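You operate a simulated robot arm through the tools that you are given. There is no shell and no other tool.

Carry out the task below with a simulated robot arm. There is one attempt and no reset: what you move stays moved.

JOB
Give the lamp with the white solar cap the blue cell in place of its flat one.
Fine: open the cell rack first and shut it after both cells are moved; park the cap on the ring, stand the old cell in the cup marked FLAT, press the cap back on.
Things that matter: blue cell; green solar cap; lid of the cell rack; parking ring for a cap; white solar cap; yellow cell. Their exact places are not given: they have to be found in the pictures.

The check looks at the end state, three seconds after you hand in, the way a careful person would. Anything else that was tipped, shoved, dropped, spilled or broken makes it a failure. A push-on lid holds only when it is set on centred and level and pressed home; a screw cap is set on level and turned clockwise until tight.

ROBOT AND FRAMES
A 6-joint arm with a two-finger parallel gripper on a trunk, on a base that moves. Base frame: it is fixed to the floor where the robot stands at the start and does not move with it; the origin is under the middle of the robot, x ahead of it, y to its left, z up. Readings come in m, degrees, newtons and seconds.
With the tool pointing down near the work surface it reaches from about 0.28 to 0.68 m from the robot's upright axis, wherever it stands. Its first joint turns from -166.0 to 166.0 degrees. Places, roughly: blue cell, yellow cell [-1, 3.75, 0.75]; green solar cap, white solar cap [-0.75, 3.75, 1]; lid of the cell rack [-1, 3.8, 0.9]; parking ring for a cap [-1, 3.5, 0.8]. Payload 4.1 kg.
Tool frame: the origin (TCP) lies between the finger pads and is the grasp point; the fingertips stand 0.023 m ahead of it; z points along the fingers, y is the line along which they close. Largest opening 0.094 m; finger width 0.038, thickness 0.01; the body of the gripper, 0.054 by 0.096 m, starts 0.039 m behind the TCP.
Orientation is that of the tool frame in the base frame, as [roll, pitch, yaw] about the fixed x, y, z axes, in that order (R = Rz(yaw) Ry(pitch) Rx(roll)). With the fingers straight down and closing along the base's y, the tool's x points along the base's -x, its y along +y and its z along -z.

CONTROLS
- The arm moves only by the tool servo_tool. Its argument "steps" is a list of rows, each an object of numbers (a shift or turn left out is 0, a gripper value left out holds the last): "ax", "ay", "az": the turn, a rotation vector about the tool's x, y, z in degrees; "x", "y", "z": the shift along the tool's x, y, z in m; "grip": the opening in per cent of the stroke, from 0 (shut) to 100 (fully open). In form: [{"ax": .., "ay": .., "az": .., "x": .., "y": .., "z": .., "grip": ..}, ...]. A call has 1 to 20 rows; each row shifts and turns the commanded pose from where the row before left it, along the tool's axes as they then stand. A row lasts 0.2 s, in which the tool goes at most 0.05 m and 8.6 degrees; a call with a longer step from one row to the next is refused whole, and so is a gripper value outside its range. A pose out of reach is approached as far as the arm can. The call stops where the force on the tool passes 80 N (or 10 N more than at its start, if that is more) or the arm is blocked; 0.2 s more then pass. Each finger travels about 0.045 m/s and halts on what it meets, pressing with about 21 N; the grip force reading is that of the motor and also rises with nothing between the fingers. The clock runs only during rows and for 0.2 s after the last one: add rows that do not move to give the fingers time. It gives the time, the measured TCP pose, the force on the tool (base axes), the opening and the grip force at its end, in the units of the frame above (readings bear some noise), with the torque about the TCP (base axes, N m) and any sound that the robot's microphone picked up.
- Cameras (640 x 400 px; columns grow to the right, rows downward): "scene" is now at [0.0273, 0.1545, 1.4272]; the picture's right is [-0.14, -0.99, 0.00], its down [-0.56, 0.08, -0.83] and it looks along [0.82, -0.11, -0.56] (base axes); focal length 254 px, centre (320, 200). "wrist" rides on the gripper at [0.086, 0.016, -0.075] in the tool frame; the picture's right is [-0.18, 0.98, 0.00], its down [-0.58, -0.11, -0.81] and it looks along [-0.79, -0.15, 0.59] (tool axes); focal length 243 px, centre (320, 200).
- capture(camera): a new picture of that camera. It takes no simulated time.
- lift_body(by): slides the trunk up (or, below 0, down) by that many m; the arm and the scene camera ride with it, the base frame stays. It gives what a move gives, with no picture.
- roll_base(legs): drives the robot by 1 to 6 legs, each [ahead, turn to the left] in m and degrees, along the robot's own axes; the way and the turn of a leg run together, so that a leg with both is an arc; at most 1.5 m and 180 degrees a leg. The arm and the cameras ride along, it lands a little off, and it stops where it bumps. It gives what a move gives.
- head_to(pan, tilt): turns the head with the scene camera to pan (to the left, within 155 degrees either way) and tilt (down, from -29 to 69), counted from straight ahead of the robot. It gives what a move gives.
- measure_at(camera, pixels): for up to 12 pixels [column, row] of the newest picture of that camera ("zoom" is the newest enlarged one), the place [x, y, z] in the base frame of the surface seen there, good to about 0.003 m. It takes no simulated time.
- zoom(camera, box): a new picture of the part [left, top, right, bottom] of that camera's present view, enlarged. It takes no simulated time.
- sign_off(): hands the job in; it is judged then, once.

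Leave the gripper open and the arm clear of the work at the hand-in unless told otherwise.

The tools are called after "Emit:" as a command line: name --argument value ..., lists and objects as JSON in quotes. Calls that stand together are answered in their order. servo_tool: Moves the arm, as the interface text tells. Its arguments: {"type":"object","properties":{"steps":{"type":"array"}},"required":["steps"]} The other tools are called the same way: lift_body (by) moves the trunk up or down; roll_base (legs) drives the base; head_to (pan, tilt) turns the head that bears the scene camera; capture (camera) takes a picture; measure_at (camera, pixels) gives the place of the surface under pixels of a picture; zoom (camera, box) takes an enlarged picture of a part of a camera's view; sign_off () hands the job in.

At the start:

```text
t: 0.0
eef_pos: [0.4079, -0.1366, 1.1513]
orientation: [180.0, 0.0, 179.9]
contact_force: [-0.3, 0.1, 0.3]
torque: [0.02, 0.02, -0.01]
finger_gap: 0.0939
grasp_force: 0.1
trunk travel left (down, up): [-0.375, 0.215]
robot x, y, heading: [0.0022, -0.0001, 0.3]
head pan, tilt (commanded): [-7.9, 34.2]
```

scene: 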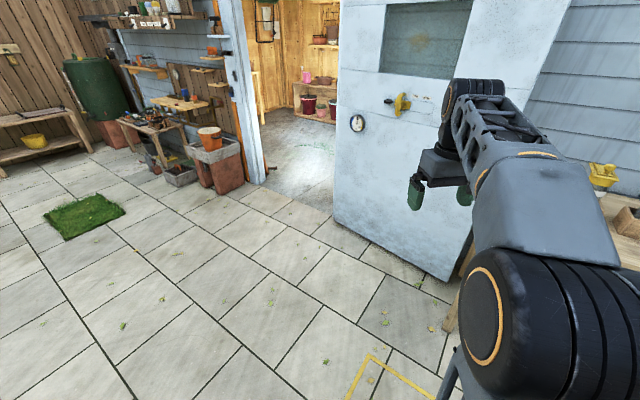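
wrist: 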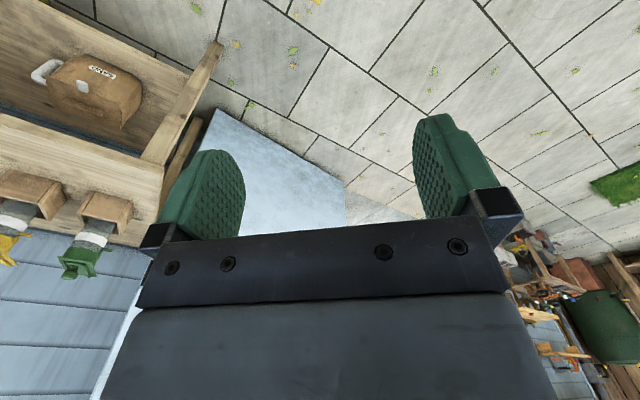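

The worksite is at about [-1, 3.75], to the left and slightly behind. I'll turn the head that way to see it before driving.

Emit:
head_to --pan 100 --tilt 20

```text
t: 1.9
eef_pos: [0.407, -0.1371, 1.1519]
orientation: [180.0, 0.0, -180.0]
contact_force: [0.0, 0.5, -0.3]
torque: [-0.02, -0.03, 0.0]
finger_gap: 0.0942
grasp_force: 0.0
trunk travel left (down, up): [-0.375, 0.215]
robot x, y, heading: [0.0041, -0.0023, 0.3]
head pan, tilt (commanded): [100.0, 20.0]
```

The head has turned; I'll take a scene picture now.

Emit:
capture --camera "scene"

```text
taken
```

scene: 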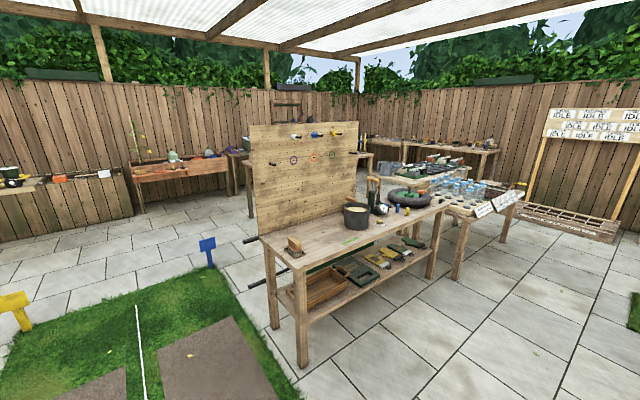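

I see a bench with a peg board at the centre, and behind it other tables (one with jars at right, one at (240,155) with lamps?). I'll measure several points to find which one is at [-1, 3.75].

Emit:
measure_at --camera "scene" --pixels '[[300, 240], [355, 215], [400, 210], [470, 190], [440, 160], [180, 165], [480, 150], [245, 155], [500, 290], [370, 300], [290, 380], [520, 210]]'

Emit:
zoom --camera "scene" --box '[340, 120, 540, 245]'

```text
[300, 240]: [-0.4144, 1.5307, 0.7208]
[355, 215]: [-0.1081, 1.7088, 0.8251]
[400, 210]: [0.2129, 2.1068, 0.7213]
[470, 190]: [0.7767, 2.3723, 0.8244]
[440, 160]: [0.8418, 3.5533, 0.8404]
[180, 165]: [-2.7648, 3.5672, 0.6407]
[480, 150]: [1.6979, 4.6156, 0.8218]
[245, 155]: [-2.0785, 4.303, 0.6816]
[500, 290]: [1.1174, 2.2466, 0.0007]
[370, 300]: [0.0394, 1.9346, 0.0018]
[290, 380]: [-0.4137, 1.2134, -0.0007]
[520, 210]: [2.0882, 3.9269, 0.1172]
```

```text
3.20 times, centred on (440, 182) of scene
```

zoom: 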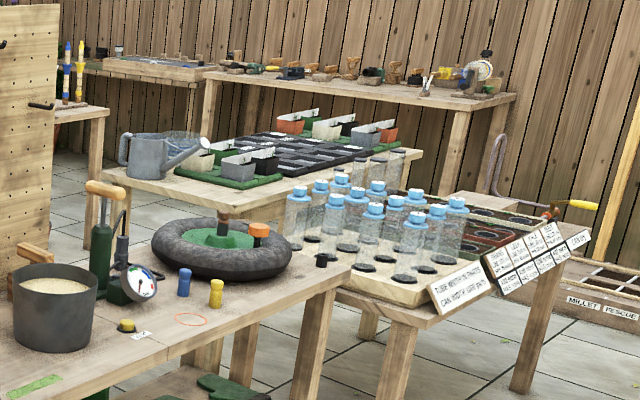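

The target table seems hidden behind the peg board. I'll look at the left side of the board and measure floor points to plan a way around.

Emit:
zoom --camera "scene" --box '[100, 110, 300, 235]'

Emit:
measure_at --camera "scene" --pixels '[[210, 267], [25, 330], [140, 395], [100, 310], [250, 240], [303, 365], [273, 328], [215, 283], [170, 235], [245, 238], [140, 210], [250, 215]]'

```text
3.20 times, centred on (200, 172) of scene
```

zoom: 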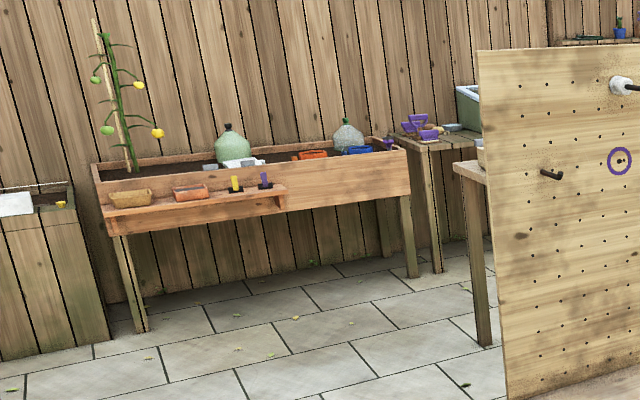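

```text
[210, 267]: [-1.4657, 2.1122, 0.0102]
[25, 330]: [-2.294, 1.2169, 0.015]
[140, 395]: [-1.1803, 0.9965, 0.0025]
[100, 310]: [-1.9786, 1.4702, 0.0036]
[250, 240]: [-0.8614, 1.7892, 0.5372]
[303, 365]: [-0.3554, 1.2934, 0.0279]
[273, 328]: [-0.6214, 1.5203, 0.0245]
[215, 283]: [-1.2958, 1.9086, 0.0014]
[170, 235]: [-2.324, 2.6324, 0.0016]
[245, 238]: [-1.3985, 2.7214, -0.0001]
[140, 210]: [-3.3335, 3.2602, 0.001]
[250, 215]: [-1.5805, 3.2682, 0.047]
```

The target table's near-left leg appears at about (-1.58, 3.27). To go round the peg bench I need a clear route; I'll look further left, at the grass side and behind.

Emit:
head_to --pan 135 --tilt 30

Emit:
capture --camera "scene"

```text
t: 2.9
eef_pos: [0.4072, -0.138, 1.15]
orientation: [-180.0, 0.1, -180.0]
contact_force: [0.1, -0.3, 0.5]
torque: [0.0, 0.0, 0.01]
finger_gap: 0.0943
grasp_force: 0.1
trunk travel left (down, up): [-0.375, 0.215]
robot x, y, heading: [0.0024, 0.0011, 0.1]
head pan, tilt (commanded): [135.0, 30.0]
```

```text
taken
```

scene: 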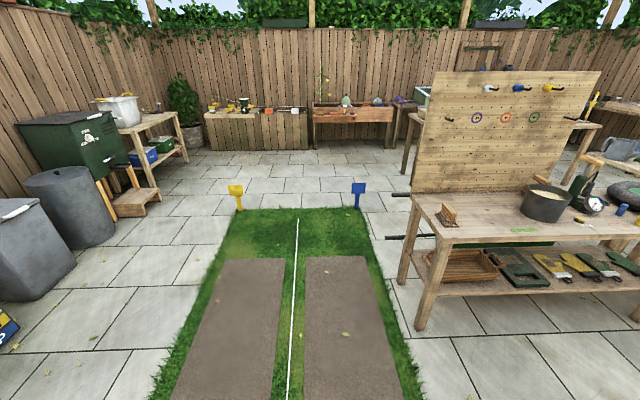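

Now the layout is clear: a turf strip with two dark mats, a yellow sign at (237,205) and blue at (357,205), peg bench on the right with black rods at (400,195) and (405,237). I'll measure these.

Emit:
measure_at --camera "scene" --pixels '[[239, 209], [357, 207], [392, 193], [387, 237], [160, 395], [420, 395], [240, 270], [340, 270], [405, 175], [300, 180], [418, 330], [295, 300]]'

Emit:
zoom --camera "scene" --box '[200, 60, 440, 210]'

```text
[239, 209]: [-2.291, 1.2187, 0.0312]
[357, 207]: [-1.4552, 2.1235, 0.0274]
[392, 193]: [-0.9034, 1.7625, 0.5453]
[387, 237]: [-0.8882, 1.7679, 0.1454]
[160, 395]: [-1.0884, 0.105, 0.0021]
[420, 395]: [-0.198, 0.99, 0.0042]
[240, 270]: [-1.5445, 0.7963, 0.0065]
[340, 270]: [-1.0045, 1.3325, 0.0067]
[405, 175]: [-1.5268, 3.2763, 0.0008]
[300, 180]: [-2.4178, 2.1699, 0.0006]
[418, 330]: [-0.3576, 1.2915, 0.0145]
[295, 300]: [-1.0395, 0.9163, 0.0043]
```

```text
2.67 times, centred on (320, 135) of scene
```

zoom: 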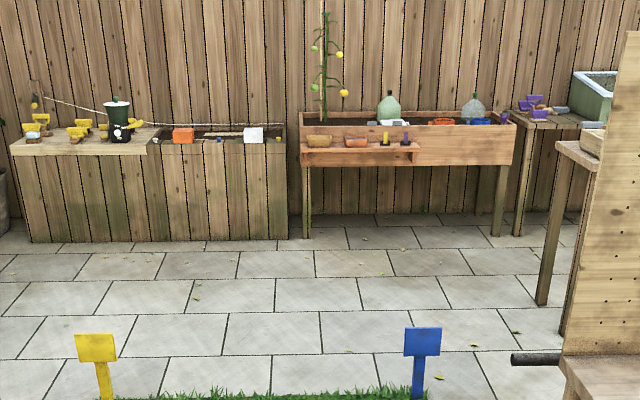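

The strip could be a planted bed, so I'd rather drive around it on the paving, left of the yellow sign. I'll measure obstacles on that side.

Emit:
measure_at --camera "scene" --pixels '[[75, 262], [112, 235], [155, 207], [188, 162], [20, 330], [115, 385], [140, 300], [205, 205], [225, 160], [306, 148], [395, 175], [160, 345]]'

Emit:
head_to --pan 155 --tilt 50

Emit:
capture --camera "scene"

```text
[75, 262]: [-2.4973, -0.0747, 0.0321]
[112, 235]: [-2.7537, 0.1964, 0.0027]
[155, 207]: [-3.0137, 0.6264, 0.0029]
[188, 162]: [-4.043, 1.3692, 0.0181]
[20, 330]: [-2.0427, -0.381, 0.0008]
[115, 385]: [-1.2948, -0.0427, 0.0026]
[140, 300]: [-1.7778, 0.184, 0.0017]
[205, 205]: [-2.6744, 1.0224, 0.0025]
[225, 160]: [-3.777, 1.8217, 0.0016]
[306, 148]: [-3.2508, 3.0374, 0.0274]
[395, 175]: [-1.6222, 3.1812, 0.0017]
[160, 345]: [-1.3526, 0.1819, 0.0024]
```

```text
t: 3.7
eef_pos: [0.4054, -0.1359, 1.1498]
orientation: [-180.0, 0.0, -179.9]
contact_force: [0.0, -0.3, 0.6]
torque: [0.03, 0.02, 0.0]
finger_gap: 0.0939
grasp_force: 0.0
trunk travel left (down, up): [-0.375, 0.215]
robot x, y, heading: [0.0, -0.0027, 0.2]
head pan, tilt (commanded): [154.7, 50.0]
```

```text
taken
```

scene: 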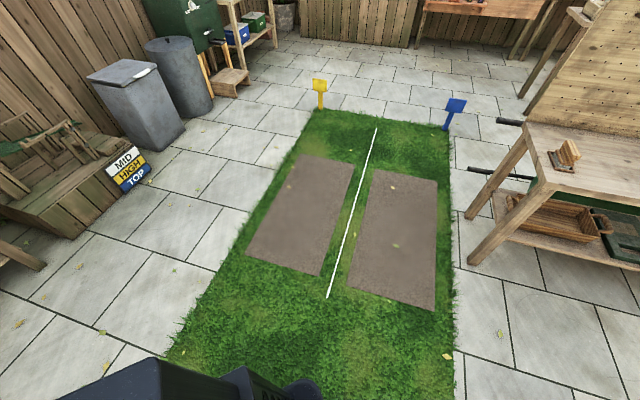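

I'll measure the near-left obstacles (wooden stand at (75,235), bin base (155,155)) and the strip's near edge.

Emit:
measure_at --camera "scene" --pixels '[[75, 237], [40, 268], [165, 150], [183, 130], [237, 95], [170, 352], [130, 190], [320, 108], [452, 130], [210, 115], [270, 45], [455, 390]]'

```text
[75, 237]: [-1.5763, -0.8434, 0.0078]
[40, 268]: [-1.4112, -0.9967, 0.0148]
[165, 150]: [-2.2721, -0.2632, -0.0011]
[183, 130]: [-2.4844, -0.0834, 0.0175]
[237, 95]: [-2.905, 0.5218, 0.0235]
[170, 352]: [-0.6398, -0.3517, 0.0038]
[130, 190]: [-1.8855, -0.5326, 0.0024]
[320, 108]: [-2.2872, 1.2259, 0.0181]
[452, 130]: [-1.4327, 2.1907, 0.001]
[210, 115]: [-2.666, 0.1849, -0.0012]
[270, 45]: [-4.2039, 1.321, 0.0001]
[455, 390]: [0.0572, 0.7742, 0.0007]
```

The clear paving lane left of the strip is about 0.9 m wide. First I turn left to heading about 220° and drive 1.06 m off the strip, then turn along the lane.

Emit:
roll_base --legs '[[0, 120], [0, 99.8], [1.06, 0], [0, -82.9]]'

Emit:
head_to --pan 0 --tilt 30

Emit:
capture --camera "scene"

```text
t: 21.8
eef_pos: [-1.0475, -0.2412, 1.1505]
orientation: [-179.9, 0.0, -46.0]
contact_force: [0.3, -0.3, 0.4]
torque: [0.01, -0.03, 0.01]
finger_gap: 0.0942
grasp_force: 0.1
trunk travel left (down, up): [-0.375, 0.215]
robot x, y, heading: [-0.861, -0.6272, 133.9]
head pan, tilt (commanded): [154.7, 50.0]
```

```text
t: 24.2
eef_pos: [-1.0473, -0.2407, 1.1512]
orientation: [180.0, -0.1, -46.1]
contact_force: [1.4, 0.0, -0.7]
torque: [-0.01, 0.0, 0.01]
finger_gap: 0.0939
grasp_force: 0.1
trunk travel left (down, up): [-0.375, 0.215]
robot x, y, heading: [-0.8632, -0.6269, 133.9]
head pan, tilt (commanded): [0.0, 30.0]
```

```text
taken
```

scene: 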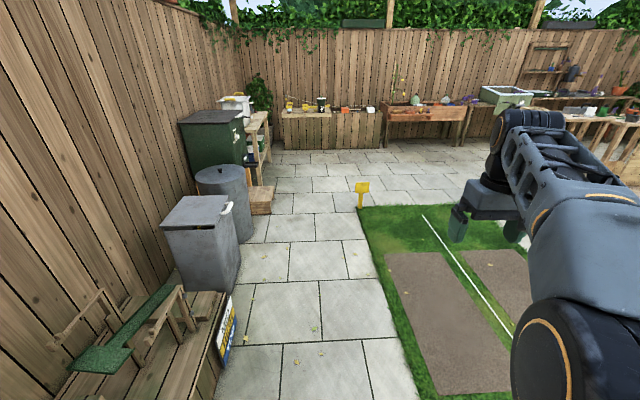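

I'm at (-0.86,-0.63), heading 133.9°. The lane ahead between bins and yellow sign is clear. Driving on 2.9 m at heading ≈138.6°.

Emit:
roll_base --legs '[[0, 4.7], [1.3, 0]]'

Emit:
capture --camera "scene"

```text
t: 31.2
eef_pos: [-2.0539, 0.5969, 1.1507]
orientation: [180.0, 0.0, -41.1]
contact_force: [-0.8, 0.3, -0.6]
torque: [-0.01, 0.01, -0.03]
finger_gap: 0.0942
grasp_force: 0.1
trunk travel left (down, up): [-0.375, 0.215]
robot x, y, heading: [-1.8362, 0.2281, 138.9]
head pan, tilt (commanded): [0.0, 30.0]
```

```text
taken
```

scene: 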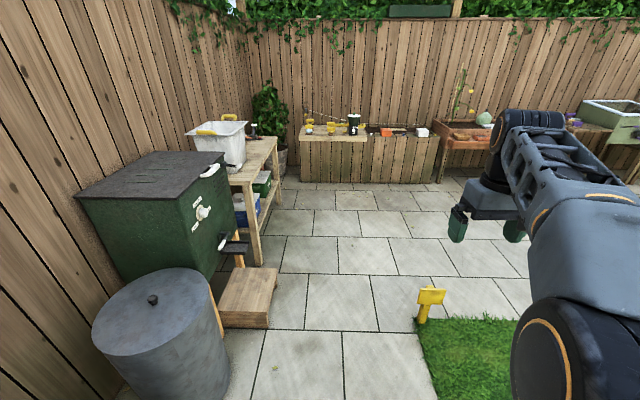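

Still centred in the lane. I'll drive another 1.5 m past the sign and then turn right toward the table.

Emit:
roll_base --legs '[[1.45, 0], [0.15, 0], [0, -70]]'

Emit:
capture --camera "scene"

```text
t: 42.5
eef_pos: [-2.7671, 1.6195, 1.1512]
orientation: [-180.0, 0.1, -112.6]
contact_force: [0.1, 0.6, -0.9]
torque: [0.01, 0.01, -0.02]
finger_gap: 0.0942
grasp_force: 0.1
trunk travel left (down, up): [-0.375, 0.215]
robot x, y, heading: [-3.0497, 1.2973, 67.0]
head pan, tilt (commanded): [0.0, 30.0]
```

```text
taken
```

scene: 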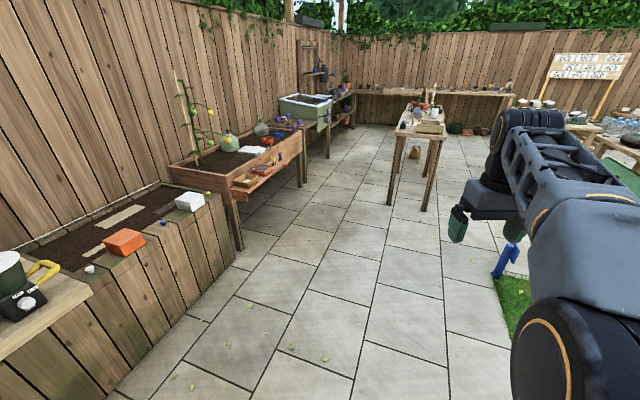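

The target table is seen end-on at (425,130). I'll zoom on it and measure its corners and legs.

Emit:
zoom --camera "scene" --box '[360, 75, 500, 215]'

Emit:
measure_at --camera "scene" --pixels '[[390, 203], [424, 208], [397, 130], [445, 136], [408, 105], [440, 108], [430, 125], [416, 158], [503, 275], [305, 183], [350, 125], [425, 115]]'

```text
2.86 times, centred on (430, 145) of scene
```

zoom: 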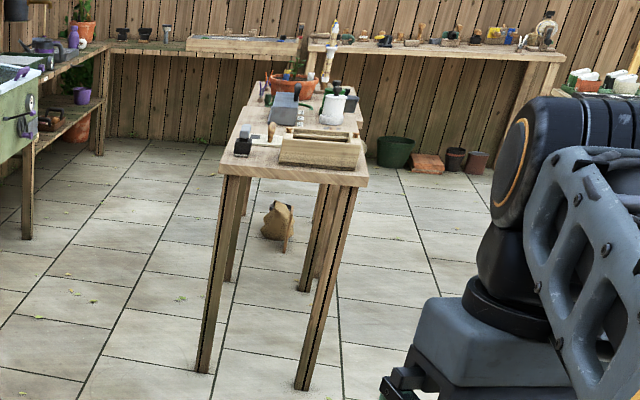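

```text
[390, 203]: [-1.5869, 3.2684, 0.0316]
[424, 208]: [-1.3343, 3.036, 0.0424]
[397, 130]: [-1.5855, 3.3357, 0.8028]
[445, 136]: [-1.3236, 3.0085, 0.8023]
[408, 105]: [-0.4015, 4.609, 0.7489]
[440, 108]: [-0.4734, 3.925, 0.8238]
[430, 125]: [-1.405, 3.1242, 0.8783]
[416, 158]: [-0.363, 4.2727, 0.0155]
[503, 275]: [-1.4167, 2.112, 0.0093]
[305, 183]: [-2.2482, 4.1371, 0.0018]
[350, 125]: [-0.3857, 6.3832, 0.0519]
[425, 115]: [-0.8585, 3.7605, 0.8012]
```

The table is diagonal (long axis about 45°), top at z≈0.80, its near end at about (-1.45,3.17). I'll drive to about (-2.1,2.45) facing along its axis for a closer look.

Emit:
roll_base --legs '[[0, -16.6], [1.35, 0]]'

Emit:
capture --camera "scene"

```text
t: 50.3
eef_pos: [-1.7971, 2.5765, 1.1515]
orientation: [-180.0, 0.1, -130.8]
contact_force: [0.2, 0.5, 0.8]
torque: [0.01, -0.03, 0.03]
finger_gap: 0.0941
grasp_force: 0.0
trunk travel left (down, up): [-0.375, 0.215]
robot x, y, heading: [-2.1675, 2.3555, 49.3]
head pan, tilt (commanded): [0.0, 30.0]
```

```text
taken
```

scene: 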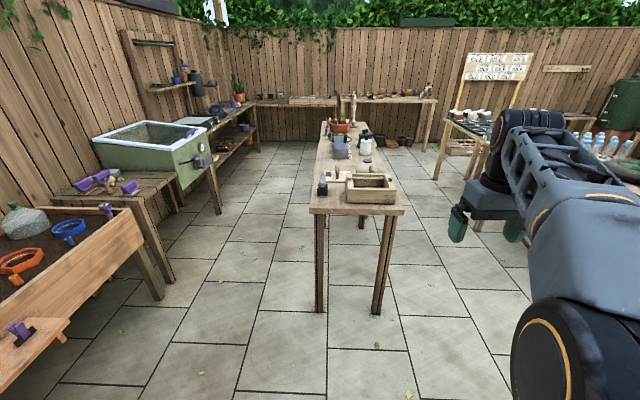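

I'll zoom in on the table top.

Emit:
zoom --camera "scene" --box '[300, 80, 440, 220]'

Emit:
measure_at --camera "scene" --pixels '[[310, 208], [402, 210], [320, 308], [375, 310], [322, 145], [375, 168], [366, 150], [340, 150], [153, 295], [220, 210], [440, 175], [390, 235]]'

```text
2.86 times, centred on (370, 150) of scene
```

zoom: 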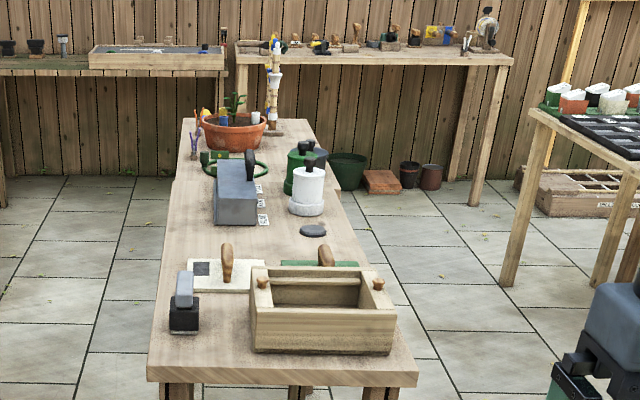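

```text
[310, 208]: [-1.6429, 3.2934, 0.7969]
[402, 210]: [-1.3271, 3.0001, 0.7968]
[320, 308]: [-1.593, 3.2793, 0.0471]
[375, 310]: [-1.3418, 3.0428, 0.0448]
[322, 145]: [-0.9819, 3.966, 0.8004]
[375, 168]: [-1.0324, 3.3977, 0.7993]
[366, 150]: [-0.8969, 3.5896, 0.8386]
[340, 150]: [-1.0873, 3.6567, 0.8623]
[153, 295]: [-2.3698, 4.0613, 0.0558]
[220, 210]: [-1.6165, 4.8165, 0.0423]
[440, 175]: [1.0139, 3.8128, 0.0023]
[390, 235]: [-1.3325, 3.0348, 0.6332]
```

The rack (grey box) is at about (-1.09,3.66), lamps at about (-0.9,3.59), dark disc (ring) at about zoom (313,230). I'll zoom tighter to see rack lid and hinge, cups, and labels.

Emit:
zoom --camera "scene" --box '[335, 120, 385, 170]'

```text
8.00 times, centred on (360, 145) of scene
```

zoom: 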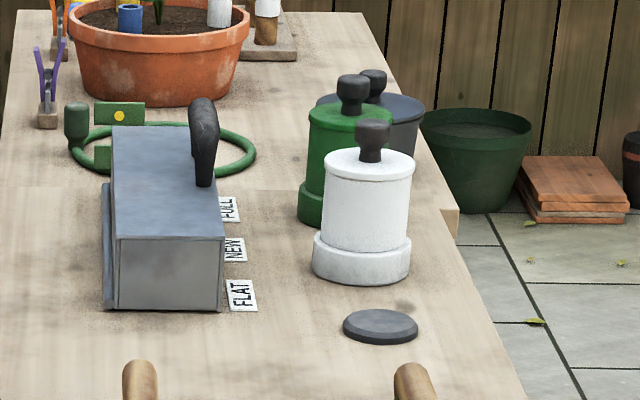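

The lid's handle and the labels FULL / NEW / FLAT face the south-east side, so I'll work from there. Route: through the gap between the table corner (-1.33,3.00) and blue sign (-1.43,2.13), then turn to face the table.

Emit:
roll_base --legs '[[0, -34.3], [0.817, 0], [0, 10], [1.0, 0], [0, 110]]'

Emit:
capture --camera "scene"

```text
t: 66.2
eef_pos: [-0.6659, 3.3914, 1.1499]
orientation: [-180.0, 0.0, -47.8]
contact_force: [1.1, 0.1, 0.3]
torque: [-0.01, 0.0, 0.01]
finger_gap: 0.094
grasp_force: 0.1
trunk travel left (down, up): [-0.375, 0.215]
robot x, y, heading: [-0.4927, 2.9969, 132.4]
head pan, tilt (commanded): [0.0, 30.0]
```

```text
taken
```

scene: 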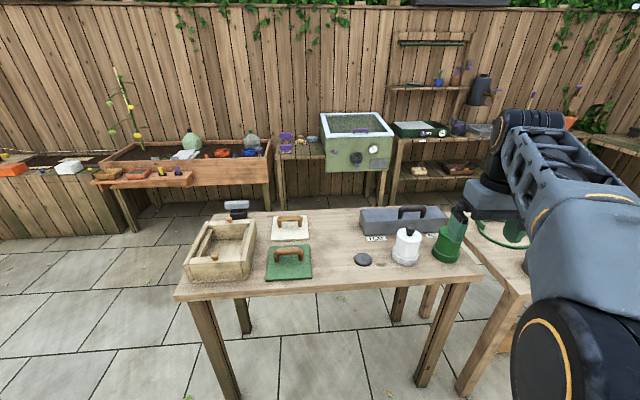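

The whole work area is in view. I'll measure the lamp, ring, rack and table edge.

Emit:
measure_at --camera "scene" --pixels '[[363, 259], [407, 232], [406, 245], [403, 263], [450, 240], [378, 222], [440, 222], [408, 210], [175, 298], [478, 283], [378, 238], [330, 290]]'

Emit:
zoom --camera "scene" --box '[340, 190, 480, 290]'

```text
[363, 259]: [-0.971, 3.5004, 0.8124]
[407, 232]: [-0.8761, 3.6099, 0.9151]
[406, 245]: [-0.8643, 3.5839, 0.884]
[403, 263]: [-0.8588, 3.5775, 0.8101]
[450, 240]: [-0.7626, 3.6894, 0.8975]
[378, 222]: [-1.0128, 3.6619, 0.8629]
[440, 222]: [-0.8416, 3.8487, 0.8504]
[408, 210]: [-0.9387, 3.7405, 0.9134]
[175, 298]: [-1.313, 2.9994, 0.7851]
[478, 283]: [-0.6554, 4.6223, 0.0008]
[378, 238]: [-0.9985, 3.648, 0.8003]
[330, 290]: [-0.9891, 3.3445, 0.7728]
```

```text
4.00 times, centred on (410, 240) of scene
```

zoom: 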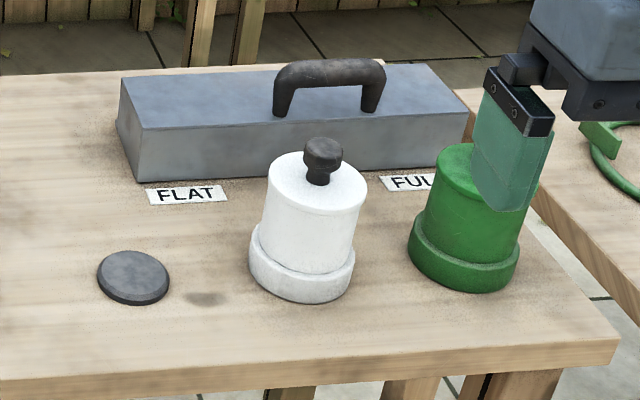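

Facing the table nearly square (table axis ≈ 47°). Before moving in closer I want to see how far my base sticks out, so I'll look straight down.

Emit:
head_to --pan 0 --tilt 69

Emit:
capture --camera "scene"

```text
t: 67.2
eef_pos: [-0.6663, 3.3915, 1.151]
orientation: [180.0, -0.1, -47.8]
contact_force: [-0.1, -0.4, -0.7]
torque: [-0.03, 0.03, -0.01]
finger_gap: 0.0939
grasp_force: 0.1
trunk travel left (down, up): [-0.375, 0.215]
robot x, y, heading: [-0.4927, 2.9958, 132.4]
head pan, tilt (commanded): [0.0, 68.8]
```

```text
taken
```

scene: 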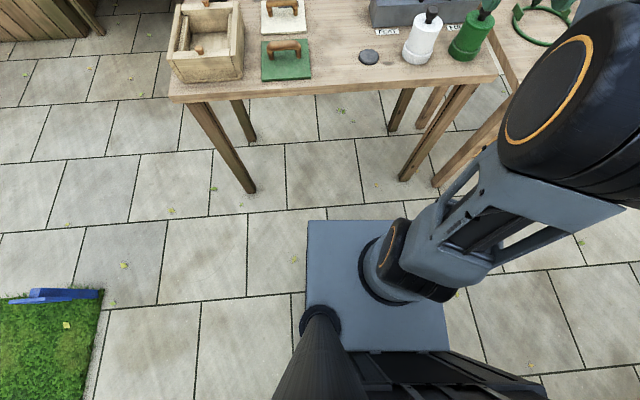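

The base's blue platform is visible; I'll measure its front corners and the table legs.

Emit:
measure_at --camera "scene" --pixels '[[310, 224], [385, 224], [310, 300], [446, 340], [252, 190], [403, 178], [392, 130], [188, 98], [495, 75], [435, 185], [365, 270], [330, 320]]'

```text
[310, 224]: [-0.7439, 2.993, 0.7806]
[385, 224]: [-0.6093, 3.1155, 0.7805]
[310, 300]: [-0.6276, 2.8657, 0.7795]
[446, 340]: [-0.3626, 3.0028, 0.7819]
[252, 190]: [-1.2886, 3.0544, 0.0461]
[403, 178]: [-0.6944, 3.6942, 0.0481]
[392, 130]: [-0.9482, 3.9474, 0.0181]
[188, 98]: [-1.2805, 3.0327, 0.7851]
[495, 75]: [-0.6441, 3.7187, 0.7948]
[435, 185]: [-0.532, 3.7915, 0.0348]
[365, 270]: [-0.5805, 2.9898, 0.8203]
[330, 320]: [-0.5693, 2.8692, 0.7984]
```

The platform front is only 0.17 m ahead of my axis, and the table's right leg is at (-0.69,3.69). I'll move in to about 0.26 m from the table edge, keeping left of that leg, and end facing heading ≈137°.

Emit:
roll_base --legs '[[0, -10.8], [0.355, 0], [0, 15.4]]'

Emit:
head_to --pan -10 --tilt 48

Emit:
capture --camera "scene"

Emit:
capture --camera "wrist"

```text
t: 71.1
eef_pos: [-0.8795, 3.6737, 1.1519]
orientation: [-180.0, 0.0, -43.1]
contact_force: [0.0, -0.1, -0.7]
torque: [-0.01, -0.01, -0.04]
finger_gap: 0.0939
grasp_force: 0.0
trunk travel left (down, up): [-0.375, 0.215]
robot x, y, heading: [-0.6763, 3.2936, 137.2]
head pan, tilt (commanded): [0.0, 68.8]
```

```text
t: 72.0
eef_pos: [-0.8817, 3.6729, 1.1512]
orientation: [179.9, 0.0, -43.0]
contact_force: [0.1, -0.4, 0.5]
torque: [0.02, -0.01, 0.0]
finger_gap: 0.0939
grasp_force: 0.1
trunk travel left (down, up): [-0.375, 0.215]
robot x, y, heading: [-0.675, 3.3003, 136.9]
head pan, tilt (commanded): [-10.0, 48.0]
```

```text
taken
```

scene: 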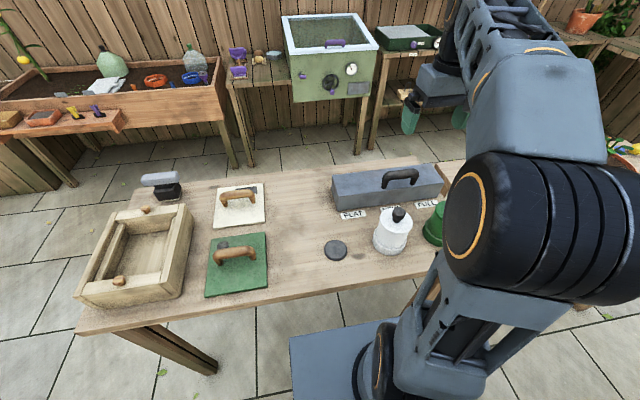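

```text
taken
```

wrist: 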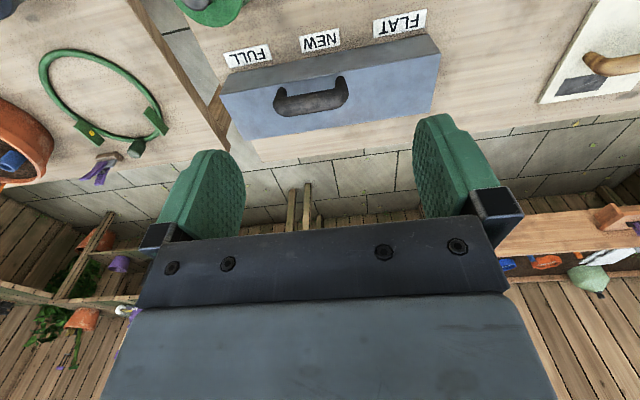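

I'm at (-0.675,3.300) heading 137°, nicely placed: ring (336,250), white lamp (393,232), rack (387,185). I'll zoom in on the rack and lamp and measure key points.

Emit:
zoom --camera "scene" --box '[310, 150, 460, 260]'

Emit:
measure_at --camera "zoom" --pixels '[[95, 130], [130, 205], [555, 145], [520, 65], [330, 125], [460, 105], [390, 85], [390, 65], [375, 260], [350, 310], [110, 375], [190, 245]]'

```text
3.64 times, centred on (385, 205) of scene
```

zoom: 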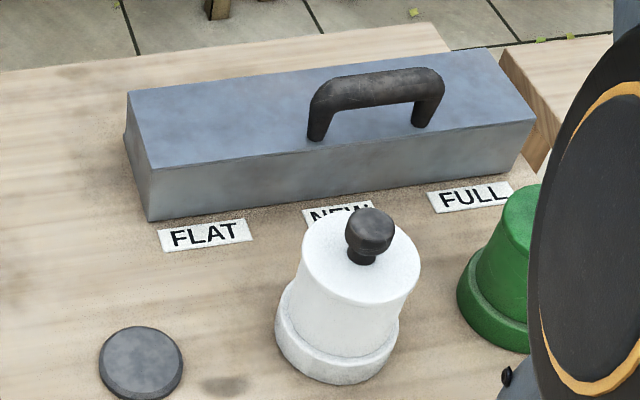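

```text
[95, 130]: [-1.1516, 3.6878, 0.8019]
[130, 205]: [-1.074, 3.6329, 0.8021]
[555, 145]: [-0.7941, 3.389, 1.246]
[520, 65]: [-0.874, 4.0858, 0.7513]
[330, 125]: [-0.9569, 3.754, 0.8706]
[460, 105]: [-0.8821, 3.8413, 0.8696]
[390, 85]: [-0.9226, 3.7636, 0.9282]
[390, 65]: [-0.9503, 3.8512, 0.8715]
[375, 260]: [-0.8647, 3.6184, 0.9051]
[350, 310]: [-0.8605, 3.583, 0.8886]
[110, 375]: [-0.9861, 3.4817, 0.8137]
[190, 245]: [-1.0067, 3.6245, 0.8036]
```

I'll measure more points: rack corners, handle bar, knob top, cap and collar edges, ring.

Emit:
measure_at --camera "zoom" --pixels '[[153, 212], [155, 175], [135, 98], [484, 56], [525, 128], [375, 90], [370, 220], [330, 275], [404, 285], [340, 345], [140, 350], [280, 330]]'

Emit:
zoom --camera "wrist" --box '[190, 0, 470, 160]'

```text
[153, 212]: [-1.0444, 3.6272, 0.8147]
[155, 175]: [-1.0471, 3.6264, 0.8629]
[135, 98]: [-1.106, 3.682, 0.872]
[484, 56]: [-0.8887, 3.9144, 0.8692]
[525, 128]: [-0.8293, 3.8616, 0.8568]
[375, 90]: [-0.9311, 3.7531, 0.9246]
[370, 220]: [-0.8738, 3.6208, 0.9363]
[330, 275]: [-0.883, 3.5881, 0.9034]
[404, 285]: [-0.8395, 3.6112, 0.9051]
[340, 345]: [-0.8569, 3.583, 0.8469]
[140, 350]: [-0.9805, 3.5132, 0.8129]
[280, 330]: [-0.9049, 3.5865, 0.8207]
```

```text
2.29 times, centred on (330, 80) of wrist
```

zoom: 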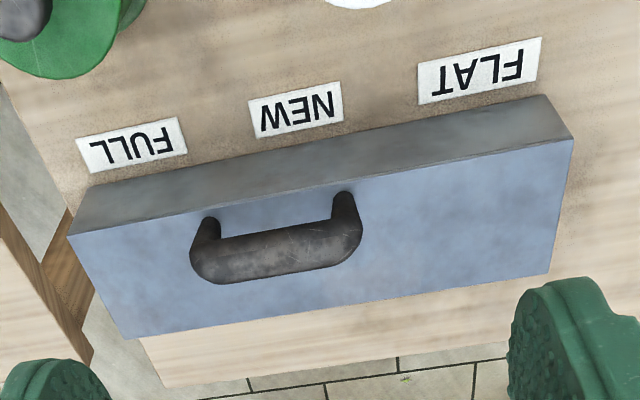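

The rack top is 0.32 × 0.08 m; FLAT is at the left, NEW middle, FULL right. I need the handle's length and its exact position; measuring in the wrist zoom.

Emit:
measure_at --camera "zoom" --pixels '[[194, 258], [358, 232], [212, 222], [343, 196], [275, 250], [205, 275], [350, 250], [275, 235], [275, 275], [90, 200], [545, 110], [568, 140]]'

Emit:
measure_at --camera "wrist" --pixels '[[310, 98], [275, 105], [346, 92], [310, 103], [310, 94]]'

```text
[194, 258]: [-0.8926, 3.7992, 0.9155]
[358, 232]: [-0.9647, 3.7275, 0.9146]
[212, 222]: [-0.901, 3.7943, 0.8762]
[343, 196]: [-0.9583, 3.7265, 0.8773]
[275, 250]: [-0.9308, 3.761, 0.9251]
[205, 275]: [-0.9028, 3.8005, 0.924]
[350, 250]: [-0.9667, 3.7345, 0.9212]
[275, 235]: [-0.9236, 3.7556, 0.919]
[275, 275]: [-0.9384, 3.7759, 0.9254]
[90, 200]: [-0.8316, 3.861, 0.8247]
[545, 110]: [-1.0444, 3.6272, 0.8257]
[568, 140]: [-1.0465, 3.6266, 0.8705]
```

```text
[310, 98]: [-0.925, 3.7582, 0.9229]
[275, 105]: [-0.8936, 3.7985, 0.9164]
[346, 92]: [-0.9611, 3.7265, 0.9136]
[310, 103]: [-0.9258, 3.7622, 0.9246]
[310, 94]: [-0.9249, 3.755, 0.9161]
```

Handle bar runs parallel to the rack, about 0.10 m long, centre near (-0.935,3.766,0.913). I need to know where the lid hinges. I'll turn the tool 90° (so fingers close front-to-back across the bar, camera to the left) and shift left to see the rack end.

Emit:
servo_tool --steps '[{"az": 8.2}, {"az": 8.2}, {"az": 8.2}, {"az": 8.2}, {"az": 8.2}, {"az": 8.2}, {"az": 8.2}, {"az": 8.2}, {"az": 8.2}, {"az": 8.2}, {"az": 8.0}, {"x": 0.045, "y": 0.012, "z": 0.015}, {"x": 0.045, "y": 0.012, "z": 0.015}, {"x": 0.045, "y": 0.012, "z": 0.015}, {"x": 0.045, "y": 0.012, "z": 0.015}, {"x": 0.045, "y": 0.012, "z": 0.015}, {"x": 0.045, "y": 0.012, "z": 0.015}, {"x": 0.045, "y": 0.012, "z": 0.015}, {}]'

Emit:
capture --camera "wrist"

Emit:
capture --camera "scene"

```text
t: 76.0
eef_pos: [-1.1567, 3.4998, 1.0446]
orientation: [180.0, -0.1, -132.9]
contact_force: [-0.4, -0.9, -0.3]
torque: [-0.02, 0.02, 0.02]
finger_gap: 0.0941
grasp_force: 0.3
trunk travel left (down, up): [-0.375, 0.215]
robot x, y, heading: [-0.6753, 3.2925, 137.2]
head pan, tilt (commanded): [-10.0, 48.0]
```

```text
taken
```

wrist: 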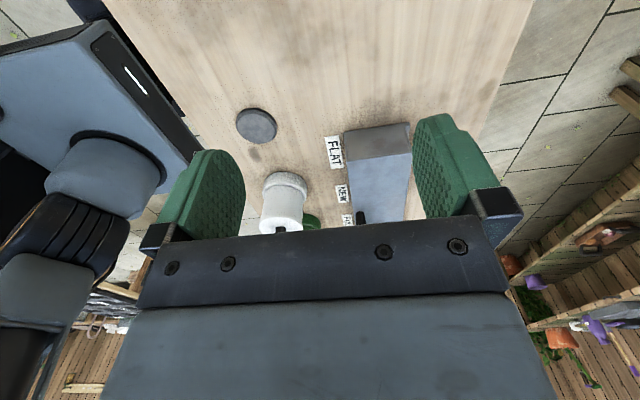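

```text
taken
```

scene: 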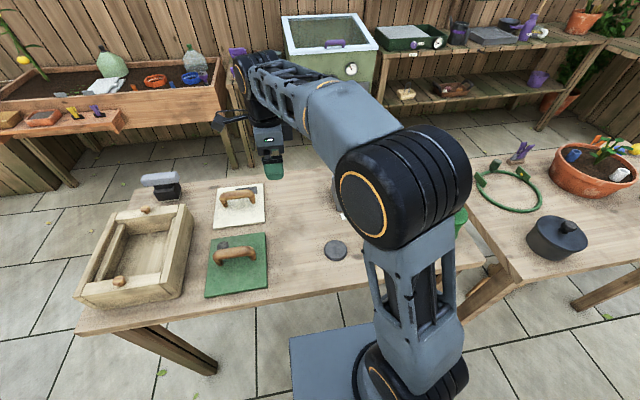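

The wrist now looks along the rack from its left end (rack at (378,165)). Zooming in there.

Emit:
zoom --camera "wrist" --box '[320, 105, 430, 230]'

```text
3.20 times, centred on (375, 168) of wrist
```

zoom: 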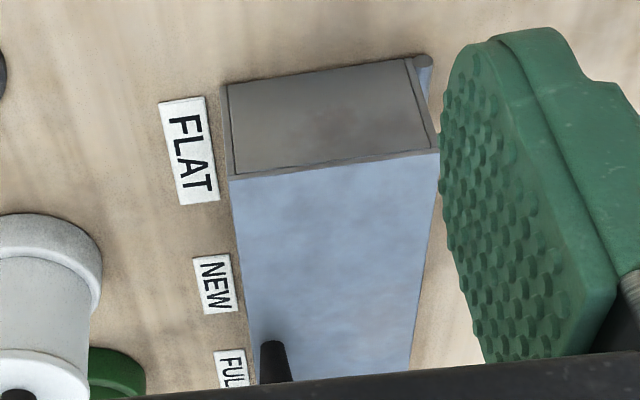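

There's a hinge barrel at the back bottom edge (zoom (425,62)), so the whole cover swings up about the rear bottom. Measuring it.

Emit:
measure_at --camera "zoom" --pixels '[[425, 62], [418, 66], [405, 62], [225, 88], [230, 175], [437, 152], [425, 100], [330, 120], [330, 172], [430, 72]]'

```text
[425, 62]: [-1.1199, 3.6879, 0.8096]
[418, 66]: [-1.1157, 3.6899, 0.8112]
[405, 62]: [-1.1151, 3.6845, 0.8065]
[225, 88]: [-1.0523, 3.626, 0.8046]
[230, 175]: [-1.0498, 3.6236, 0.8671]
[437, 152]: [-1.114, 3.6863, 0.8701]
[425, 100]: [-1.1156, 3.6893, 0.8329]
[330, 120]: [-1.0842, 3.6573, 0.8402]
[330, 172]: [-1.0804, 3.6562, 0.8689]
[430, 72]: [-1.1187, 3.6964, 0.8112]
```

The hinge is at the rack's back bottom (f≈ rear edge, z≈0.808), so the handle will swing in a 0.135 m arc backward. To have enough reach, I'll nudge the base 0.04 m forward (about 5 cm clearance to the table edge remains).

Emit:
roll_base --legs '[[0.04, 0]]'

Emit:
capture --camera "wrist"

```text
t: 76.8
eef_pos: [-1.1848, 3.5271, 1.0447]
orientation: [180.0, 0.0, -133.1]
contact_force: [-0.1, -0.3, -0.3]
torque: [0.01, -0.01, 0.02]
finger_gap: 0.094
grasp_force: 0.0
trunk travel left (down, up): [-0.375, 0.215]
robot x, y, heading: [-0.7045, 3.3257, 136.8]
head pan, tilt (commanded): [-10.0, 48.0]
```

```text
taken
```

wrist: 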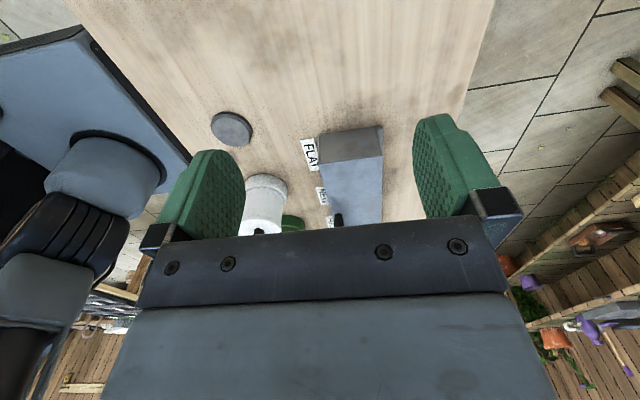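

Base is now at forward coordinate 0.04 closer. Moving the TCP above the handle bar centre: 0.345 right, 0.022 back, then down to z≈0.96 to check alignment.

Emit:
servo_tool --steps '[{"x": -0.0431, "y": -0.00275}, {"x": -0.0431, "y": -0.00275}, {"x": -0.0431, "y": -0.00275}, {"x": -0.0431, "y": -0.00275}, {"x": -0.0431, "y": -0.00275}, {"x": -0.0431, "y": -0.00275}, {"x": -0.0431, "y": -0.00275}, {"x": -0.0431, "y": -0.00275}, {"z": 0.03}, {"z": 0.03}, {"z": 0.02}, {}]'

Emit:
capture --camera "wrist"

Emit:
capture --camera "scene"

```text
t: 79.5
eef_pos: [-0.9332, 3.7641, 0.966]
orientation: [179.9, 0.1, -133.0]
contact_force: [-0.3, 0.2, 0.4]
torque: [0.0, 0.0, 0.0]
finger_gap: 0.094
grasp_force: 0.0
trunk travel left (down, up): [-0.375, 0.215]
robot x, y, heading: [-0.706, 3.3247, 137.0]
head pan, tilt (commanded): [-10.0, 48.0]
```

```text
taken
```

wrist: 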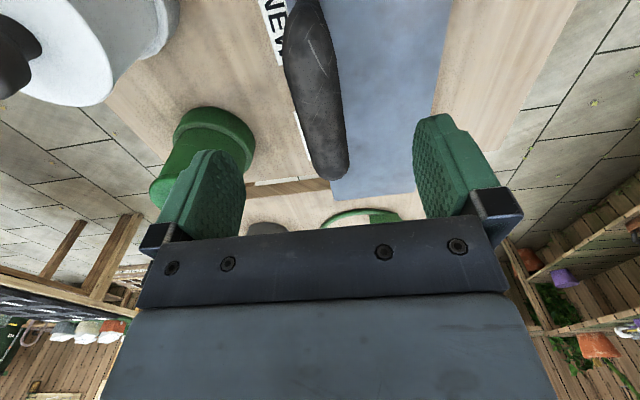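

```text
taken
```

scene: 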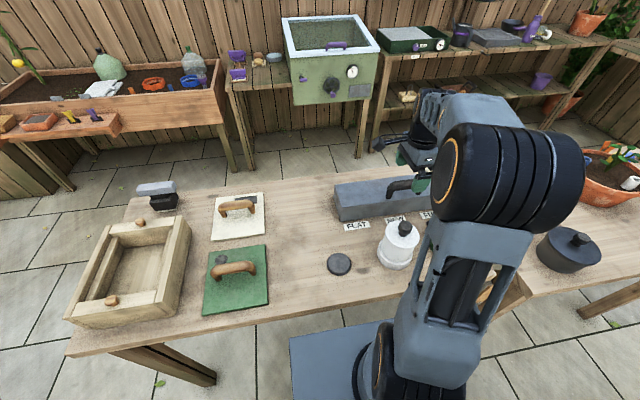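

The bar sits centred between the fingers. I'll descend 0.052 m to the bar's height and close on it.

Emit:
servo_tool --steps '[{"z": 0.026}, {"z": 0.026}, {}, {"grip": 0}, {"grip": 0}, {"grip": 0}, {"grip": 0}, {"grip": 0}, {"grip": 0}]'

Emit:
capture --camera "wrist"

```text
t: 81.5
eef_pos: [-0.9343, 3.7645, 0.9131]
orientation: [-180.0, -0.1, -132.9]
contact_force: [-2.0, 2.0, -0.8]
torque: [0.06, 0.06, 0.63]
finger_gap: 0.0265
grasp_force: 44.6
trunk travel left (down, up): [-0.375, 0.215]
robot x, y, heading: [-0.7041, 3.3238, 137.0]
head pan, tilt (commanded): [-10.0, 48.0]
```

```text
taken
```

wrist: 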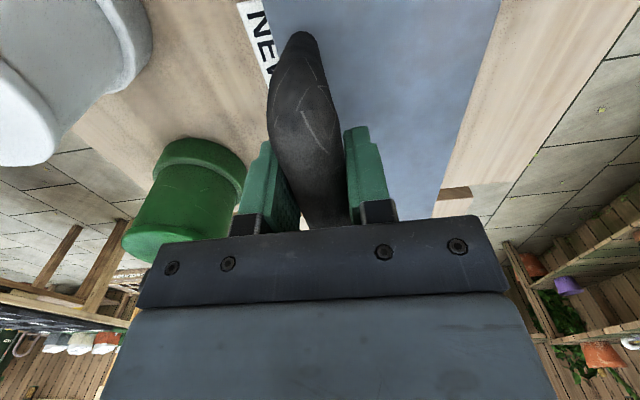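

Bar gripped (gap 26.5 mm). Now I lift along the first 12° of the arc around the hinge (up and back), checking force and torque.

Emit:
servo_tool --steps '[{"y": 0.0057, "z": -0.0042}, {"y": 0.0058, "z": -0.0041}, {"y": 0.0061, "z": -0.0036}, {"y": 0.0061, "z": -0.0035}, {}]'

Emit:
capture --camera "wrist"

Emit:
capture --camera "scene"

```text
t: 82.7
eef_pos: [-0.9503, 3.7799, 0.9291]
orientation: [179.9, 0.1, -133.1]
contact_force: [2.1, -11.7, 4.5]
torque: [-1.0, -0.03, 0.7]
finger_gap: 0.0263
grasp_force: 44.8
trunk travel left (down, up): [-0.375, 0.215]
robot x, y, heading: [-0.7049, 3.3226, 136.9]
head pan, tilt (commanded): [-10.0, 48.0]
```

```text
taken
```

wrist: 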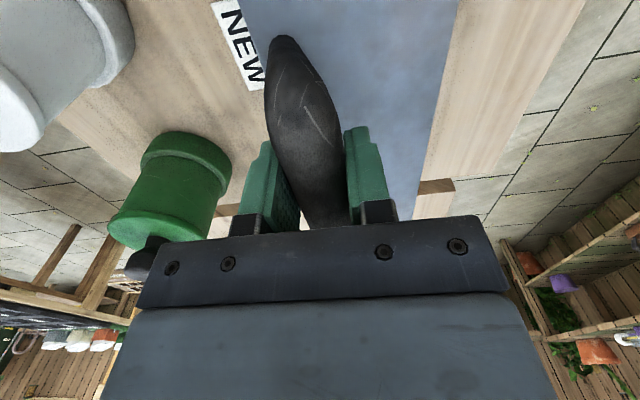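

```text
taken
```

scene: 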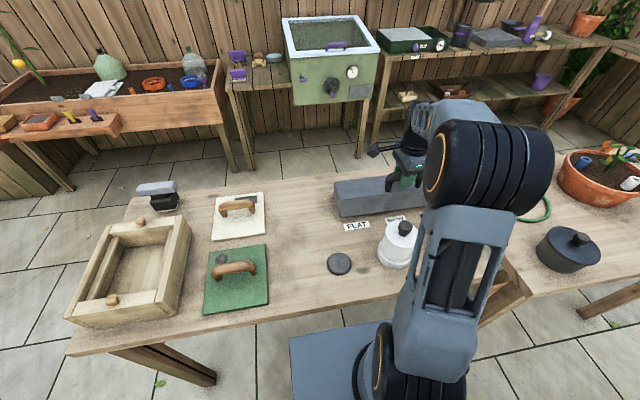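

The tool followed the arc with modest force (~12 N). I'll zoom to check that the lid is really lifting.

Emit:
zoom --camera "scene" --box '[320, 140, 440, 240]'

```text
4.00 times, centred on (380, 190) of scene
```

zoom: 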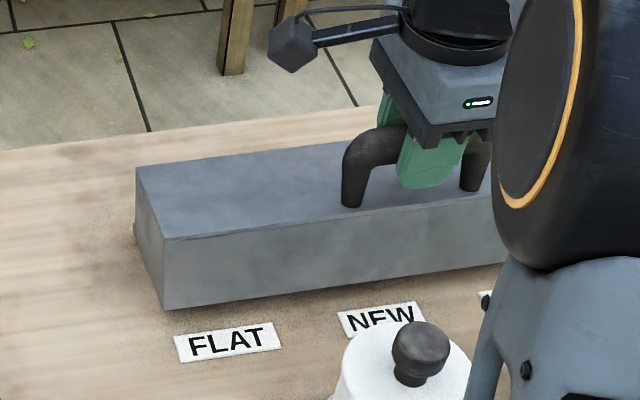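

I can't tell if the lid rotated or the rack slid. Measuring the front lower and upper corners and labels.

Emit:
measure_at --camera "zoom" --pixels '[[168, 303], [168, 245], [140, 172], [400, 275], [300, 287], [230, 343], [380, 318], [140, 225], [350, 215], [370, 160], [190, 318], [300, 200]]'

```text
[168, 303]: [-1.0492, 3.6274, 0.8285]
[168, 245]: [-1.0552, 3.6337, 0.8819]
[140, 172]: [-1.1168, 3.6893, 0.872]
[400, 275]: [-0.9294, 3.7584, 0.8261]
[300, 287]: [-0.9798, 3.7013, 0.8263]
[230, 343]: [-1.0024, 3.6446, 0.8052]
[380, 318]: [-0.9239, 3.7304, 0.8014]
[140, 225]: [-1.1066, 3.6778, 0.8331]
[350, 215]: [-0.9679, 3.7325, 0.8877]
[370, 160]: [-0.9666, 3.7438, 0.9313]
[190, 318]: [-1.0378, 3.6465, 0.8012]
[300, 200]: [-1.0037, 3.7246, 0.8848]
```

The front edge rose ~17 mm while the back stayed: the lid is rotating as expected. Continue the arc to about 36°.

Emit:
servo_tool --steps '[{"y": 0.0064, "z": -0.003}, {"y": 0.0065, "z": -0.0027}, {"y": 0.0067, "z": -0.0024}, {"y": 0.0068, "z": -0.002}, {"y": 0.0069, "z": -0.0016}, {"y": 0.0069, "z": -0.0013}, {"y": 0.007, "z": -0.0009}, {"y": 0.007, "z": -0.0006}, {}]'

Emit:
zoom --camera "scene" --box '[320, 140, 440, 240]'

```text
t: 84.7
eef_pos: [-0.9892, 3.8165, 0.9439]
orientation: [179.9, 0.1, -133.1]
contact_force: [-0.5, -8.9, 5.3]
torque: [-0.63, -0.18, 0.73]
finger_gap: 0.0263
grasp_force: 45.2
trunk travel left (down, up): [-0.375, 0.215]
robot x, y, heading: [-0.7107, 3.323, 136.9]
head pan, tilt (commanded): [-10.0, 48.0]
```

```text
4.00 times, centred on (380, 190) of scene
```

zoom: 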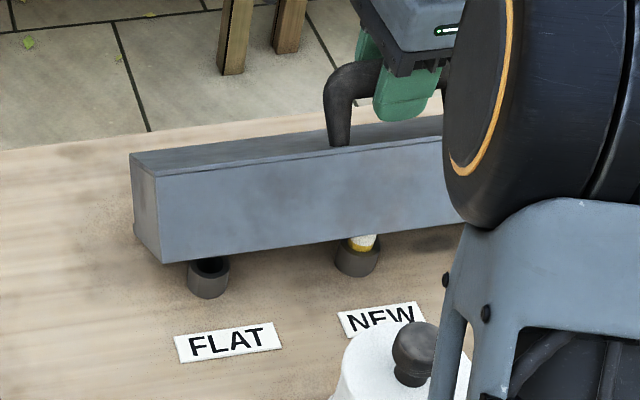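

The lid is opening well: FLAT cup (205,275) is empty, NEW cup (358,255) holds a yellow cell. Continuing the arc to about 66°.

Emit:
servo_tool --steps '[{"y": 0.0071, "z": 0}, {"y": 0.0071, "z": 0}, {"y": 0.007, "z": 0.0006}, {"y": 0.007, "z": 0.0009}, {"y": 0.0069, "z": 0.0013}, {"y": 0.0069, "z": 0.0016}, {"y": 0.0068, "z": 0.002}, {"y": 0.0067, "z": 0.0024}, {"y": 0.0065, "z": 0.0027}, {"y": 0.0064, "z": 0.003}, {}]'

Emit:
capture --camera "scene"

```text
t: 87.0
eef_pos: [-1.0393, 3.8632, 0.9287]
orientation: [180.0, -0.1, -133.1]
contact_force: [2.1, -3.1, 1.3]
torque: [-0.64, -0.09, 0.7]
finger_gap: 0.0262
grasp_force: 44.6
trunk travel left (down, up): [-0.375, 0.215]
robot x, y, heading: [-0.7043, 3.32, 137.1]
head pan, tilt (commanded): [-10.0, 48.0]
```

```text
taken
```

scene: 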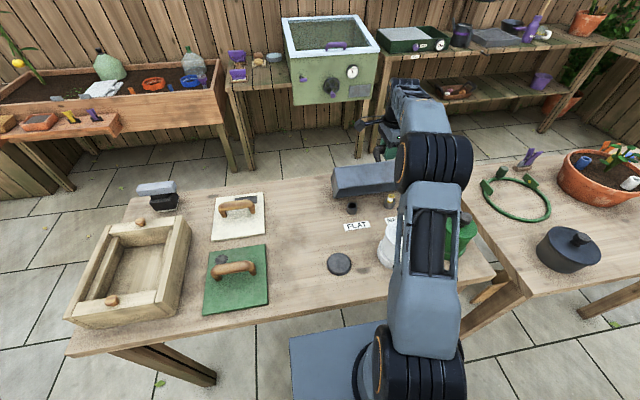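

Now continuing to about 90°, watching for the stop.

Emit:
servo_tool --steps '[{"y": 0.0062, "z": 0.0034}, {"y": 0.006, "z": 0.0037}, {"y": 0.0058, "z": 0.004}, {"y": 0.0057, "z": 0.0043}, {"y": 0.0054, "z": 0.0046}, {"y": 0.0051, "z": 0.0048}, {"y": 0.0048, "z": 0.0051}, {"y": 0.0046, "z": 0.0054}, {}]'

Emit:
zoom --camera "scene" --box '[310, 120, 450, 240]'

```text
t: 89.0
eef_pos: [-1.0712, 3.892, 0.8936]
orientation: [-179.9, 0.0, -133.1]
contact_force: [0.7, -6.7, 0.1]
torque: [-0.64, -0.14, 0.73]
finger_gap: 0.0264
grasp_force: 44.3
trunk travel left (down, up): [-0.375, 0.215]
robot x, y, heading: [-0.7095, 3.3209, 137.4]
head pan, tilt (commanded): [-10.0, 48.0]
```

```text
3.33 times, centred on (380, 180) of scene
```

zoom: 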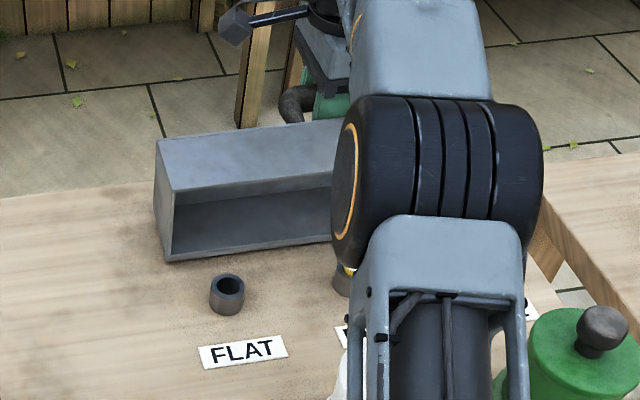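

At 90° and still free. I'll continue in small steps to find the lid's stop.

Emit:
servo_tool --steps '[{"y": 0.0042, "z": 0.0057}, {"y": 0.0041, "z": 0.0058}, {"y": 0.0036, "z": 0.0061}, {"y": 0.0035, "z": 0.0061}, {}]'

Emit:
zoom --camera "scene" --box '[310, 120, 450, 240]'

```text
t: 90.0
eef_pos: [-1.0739, 3.895, 0.8859]
orientation: [-179.9, 0.0, -133.1]
contact_force: [24.8, -37.9, 22.4]
torque: [-0.54, 0.24, 0.87]
finger_gap: 0.0266
grasp_force: 43.6
trunk travel left (down, up): [-0.375, 0.215]
robot x, y, heading: [-0.7084, 3.3231, 136.7]
head pan, tilt (commanded): [-10.0, 48.0]
stopped in row 4: the force on the tool passed its limit at 84 N (the readings are from after the stop); the commanded pose is now the measured one
```

```text
3.33 times, centred on (380, 180) of scene
```

zoom: 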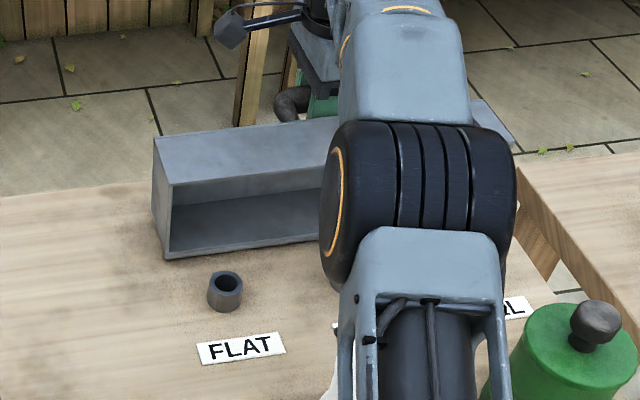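

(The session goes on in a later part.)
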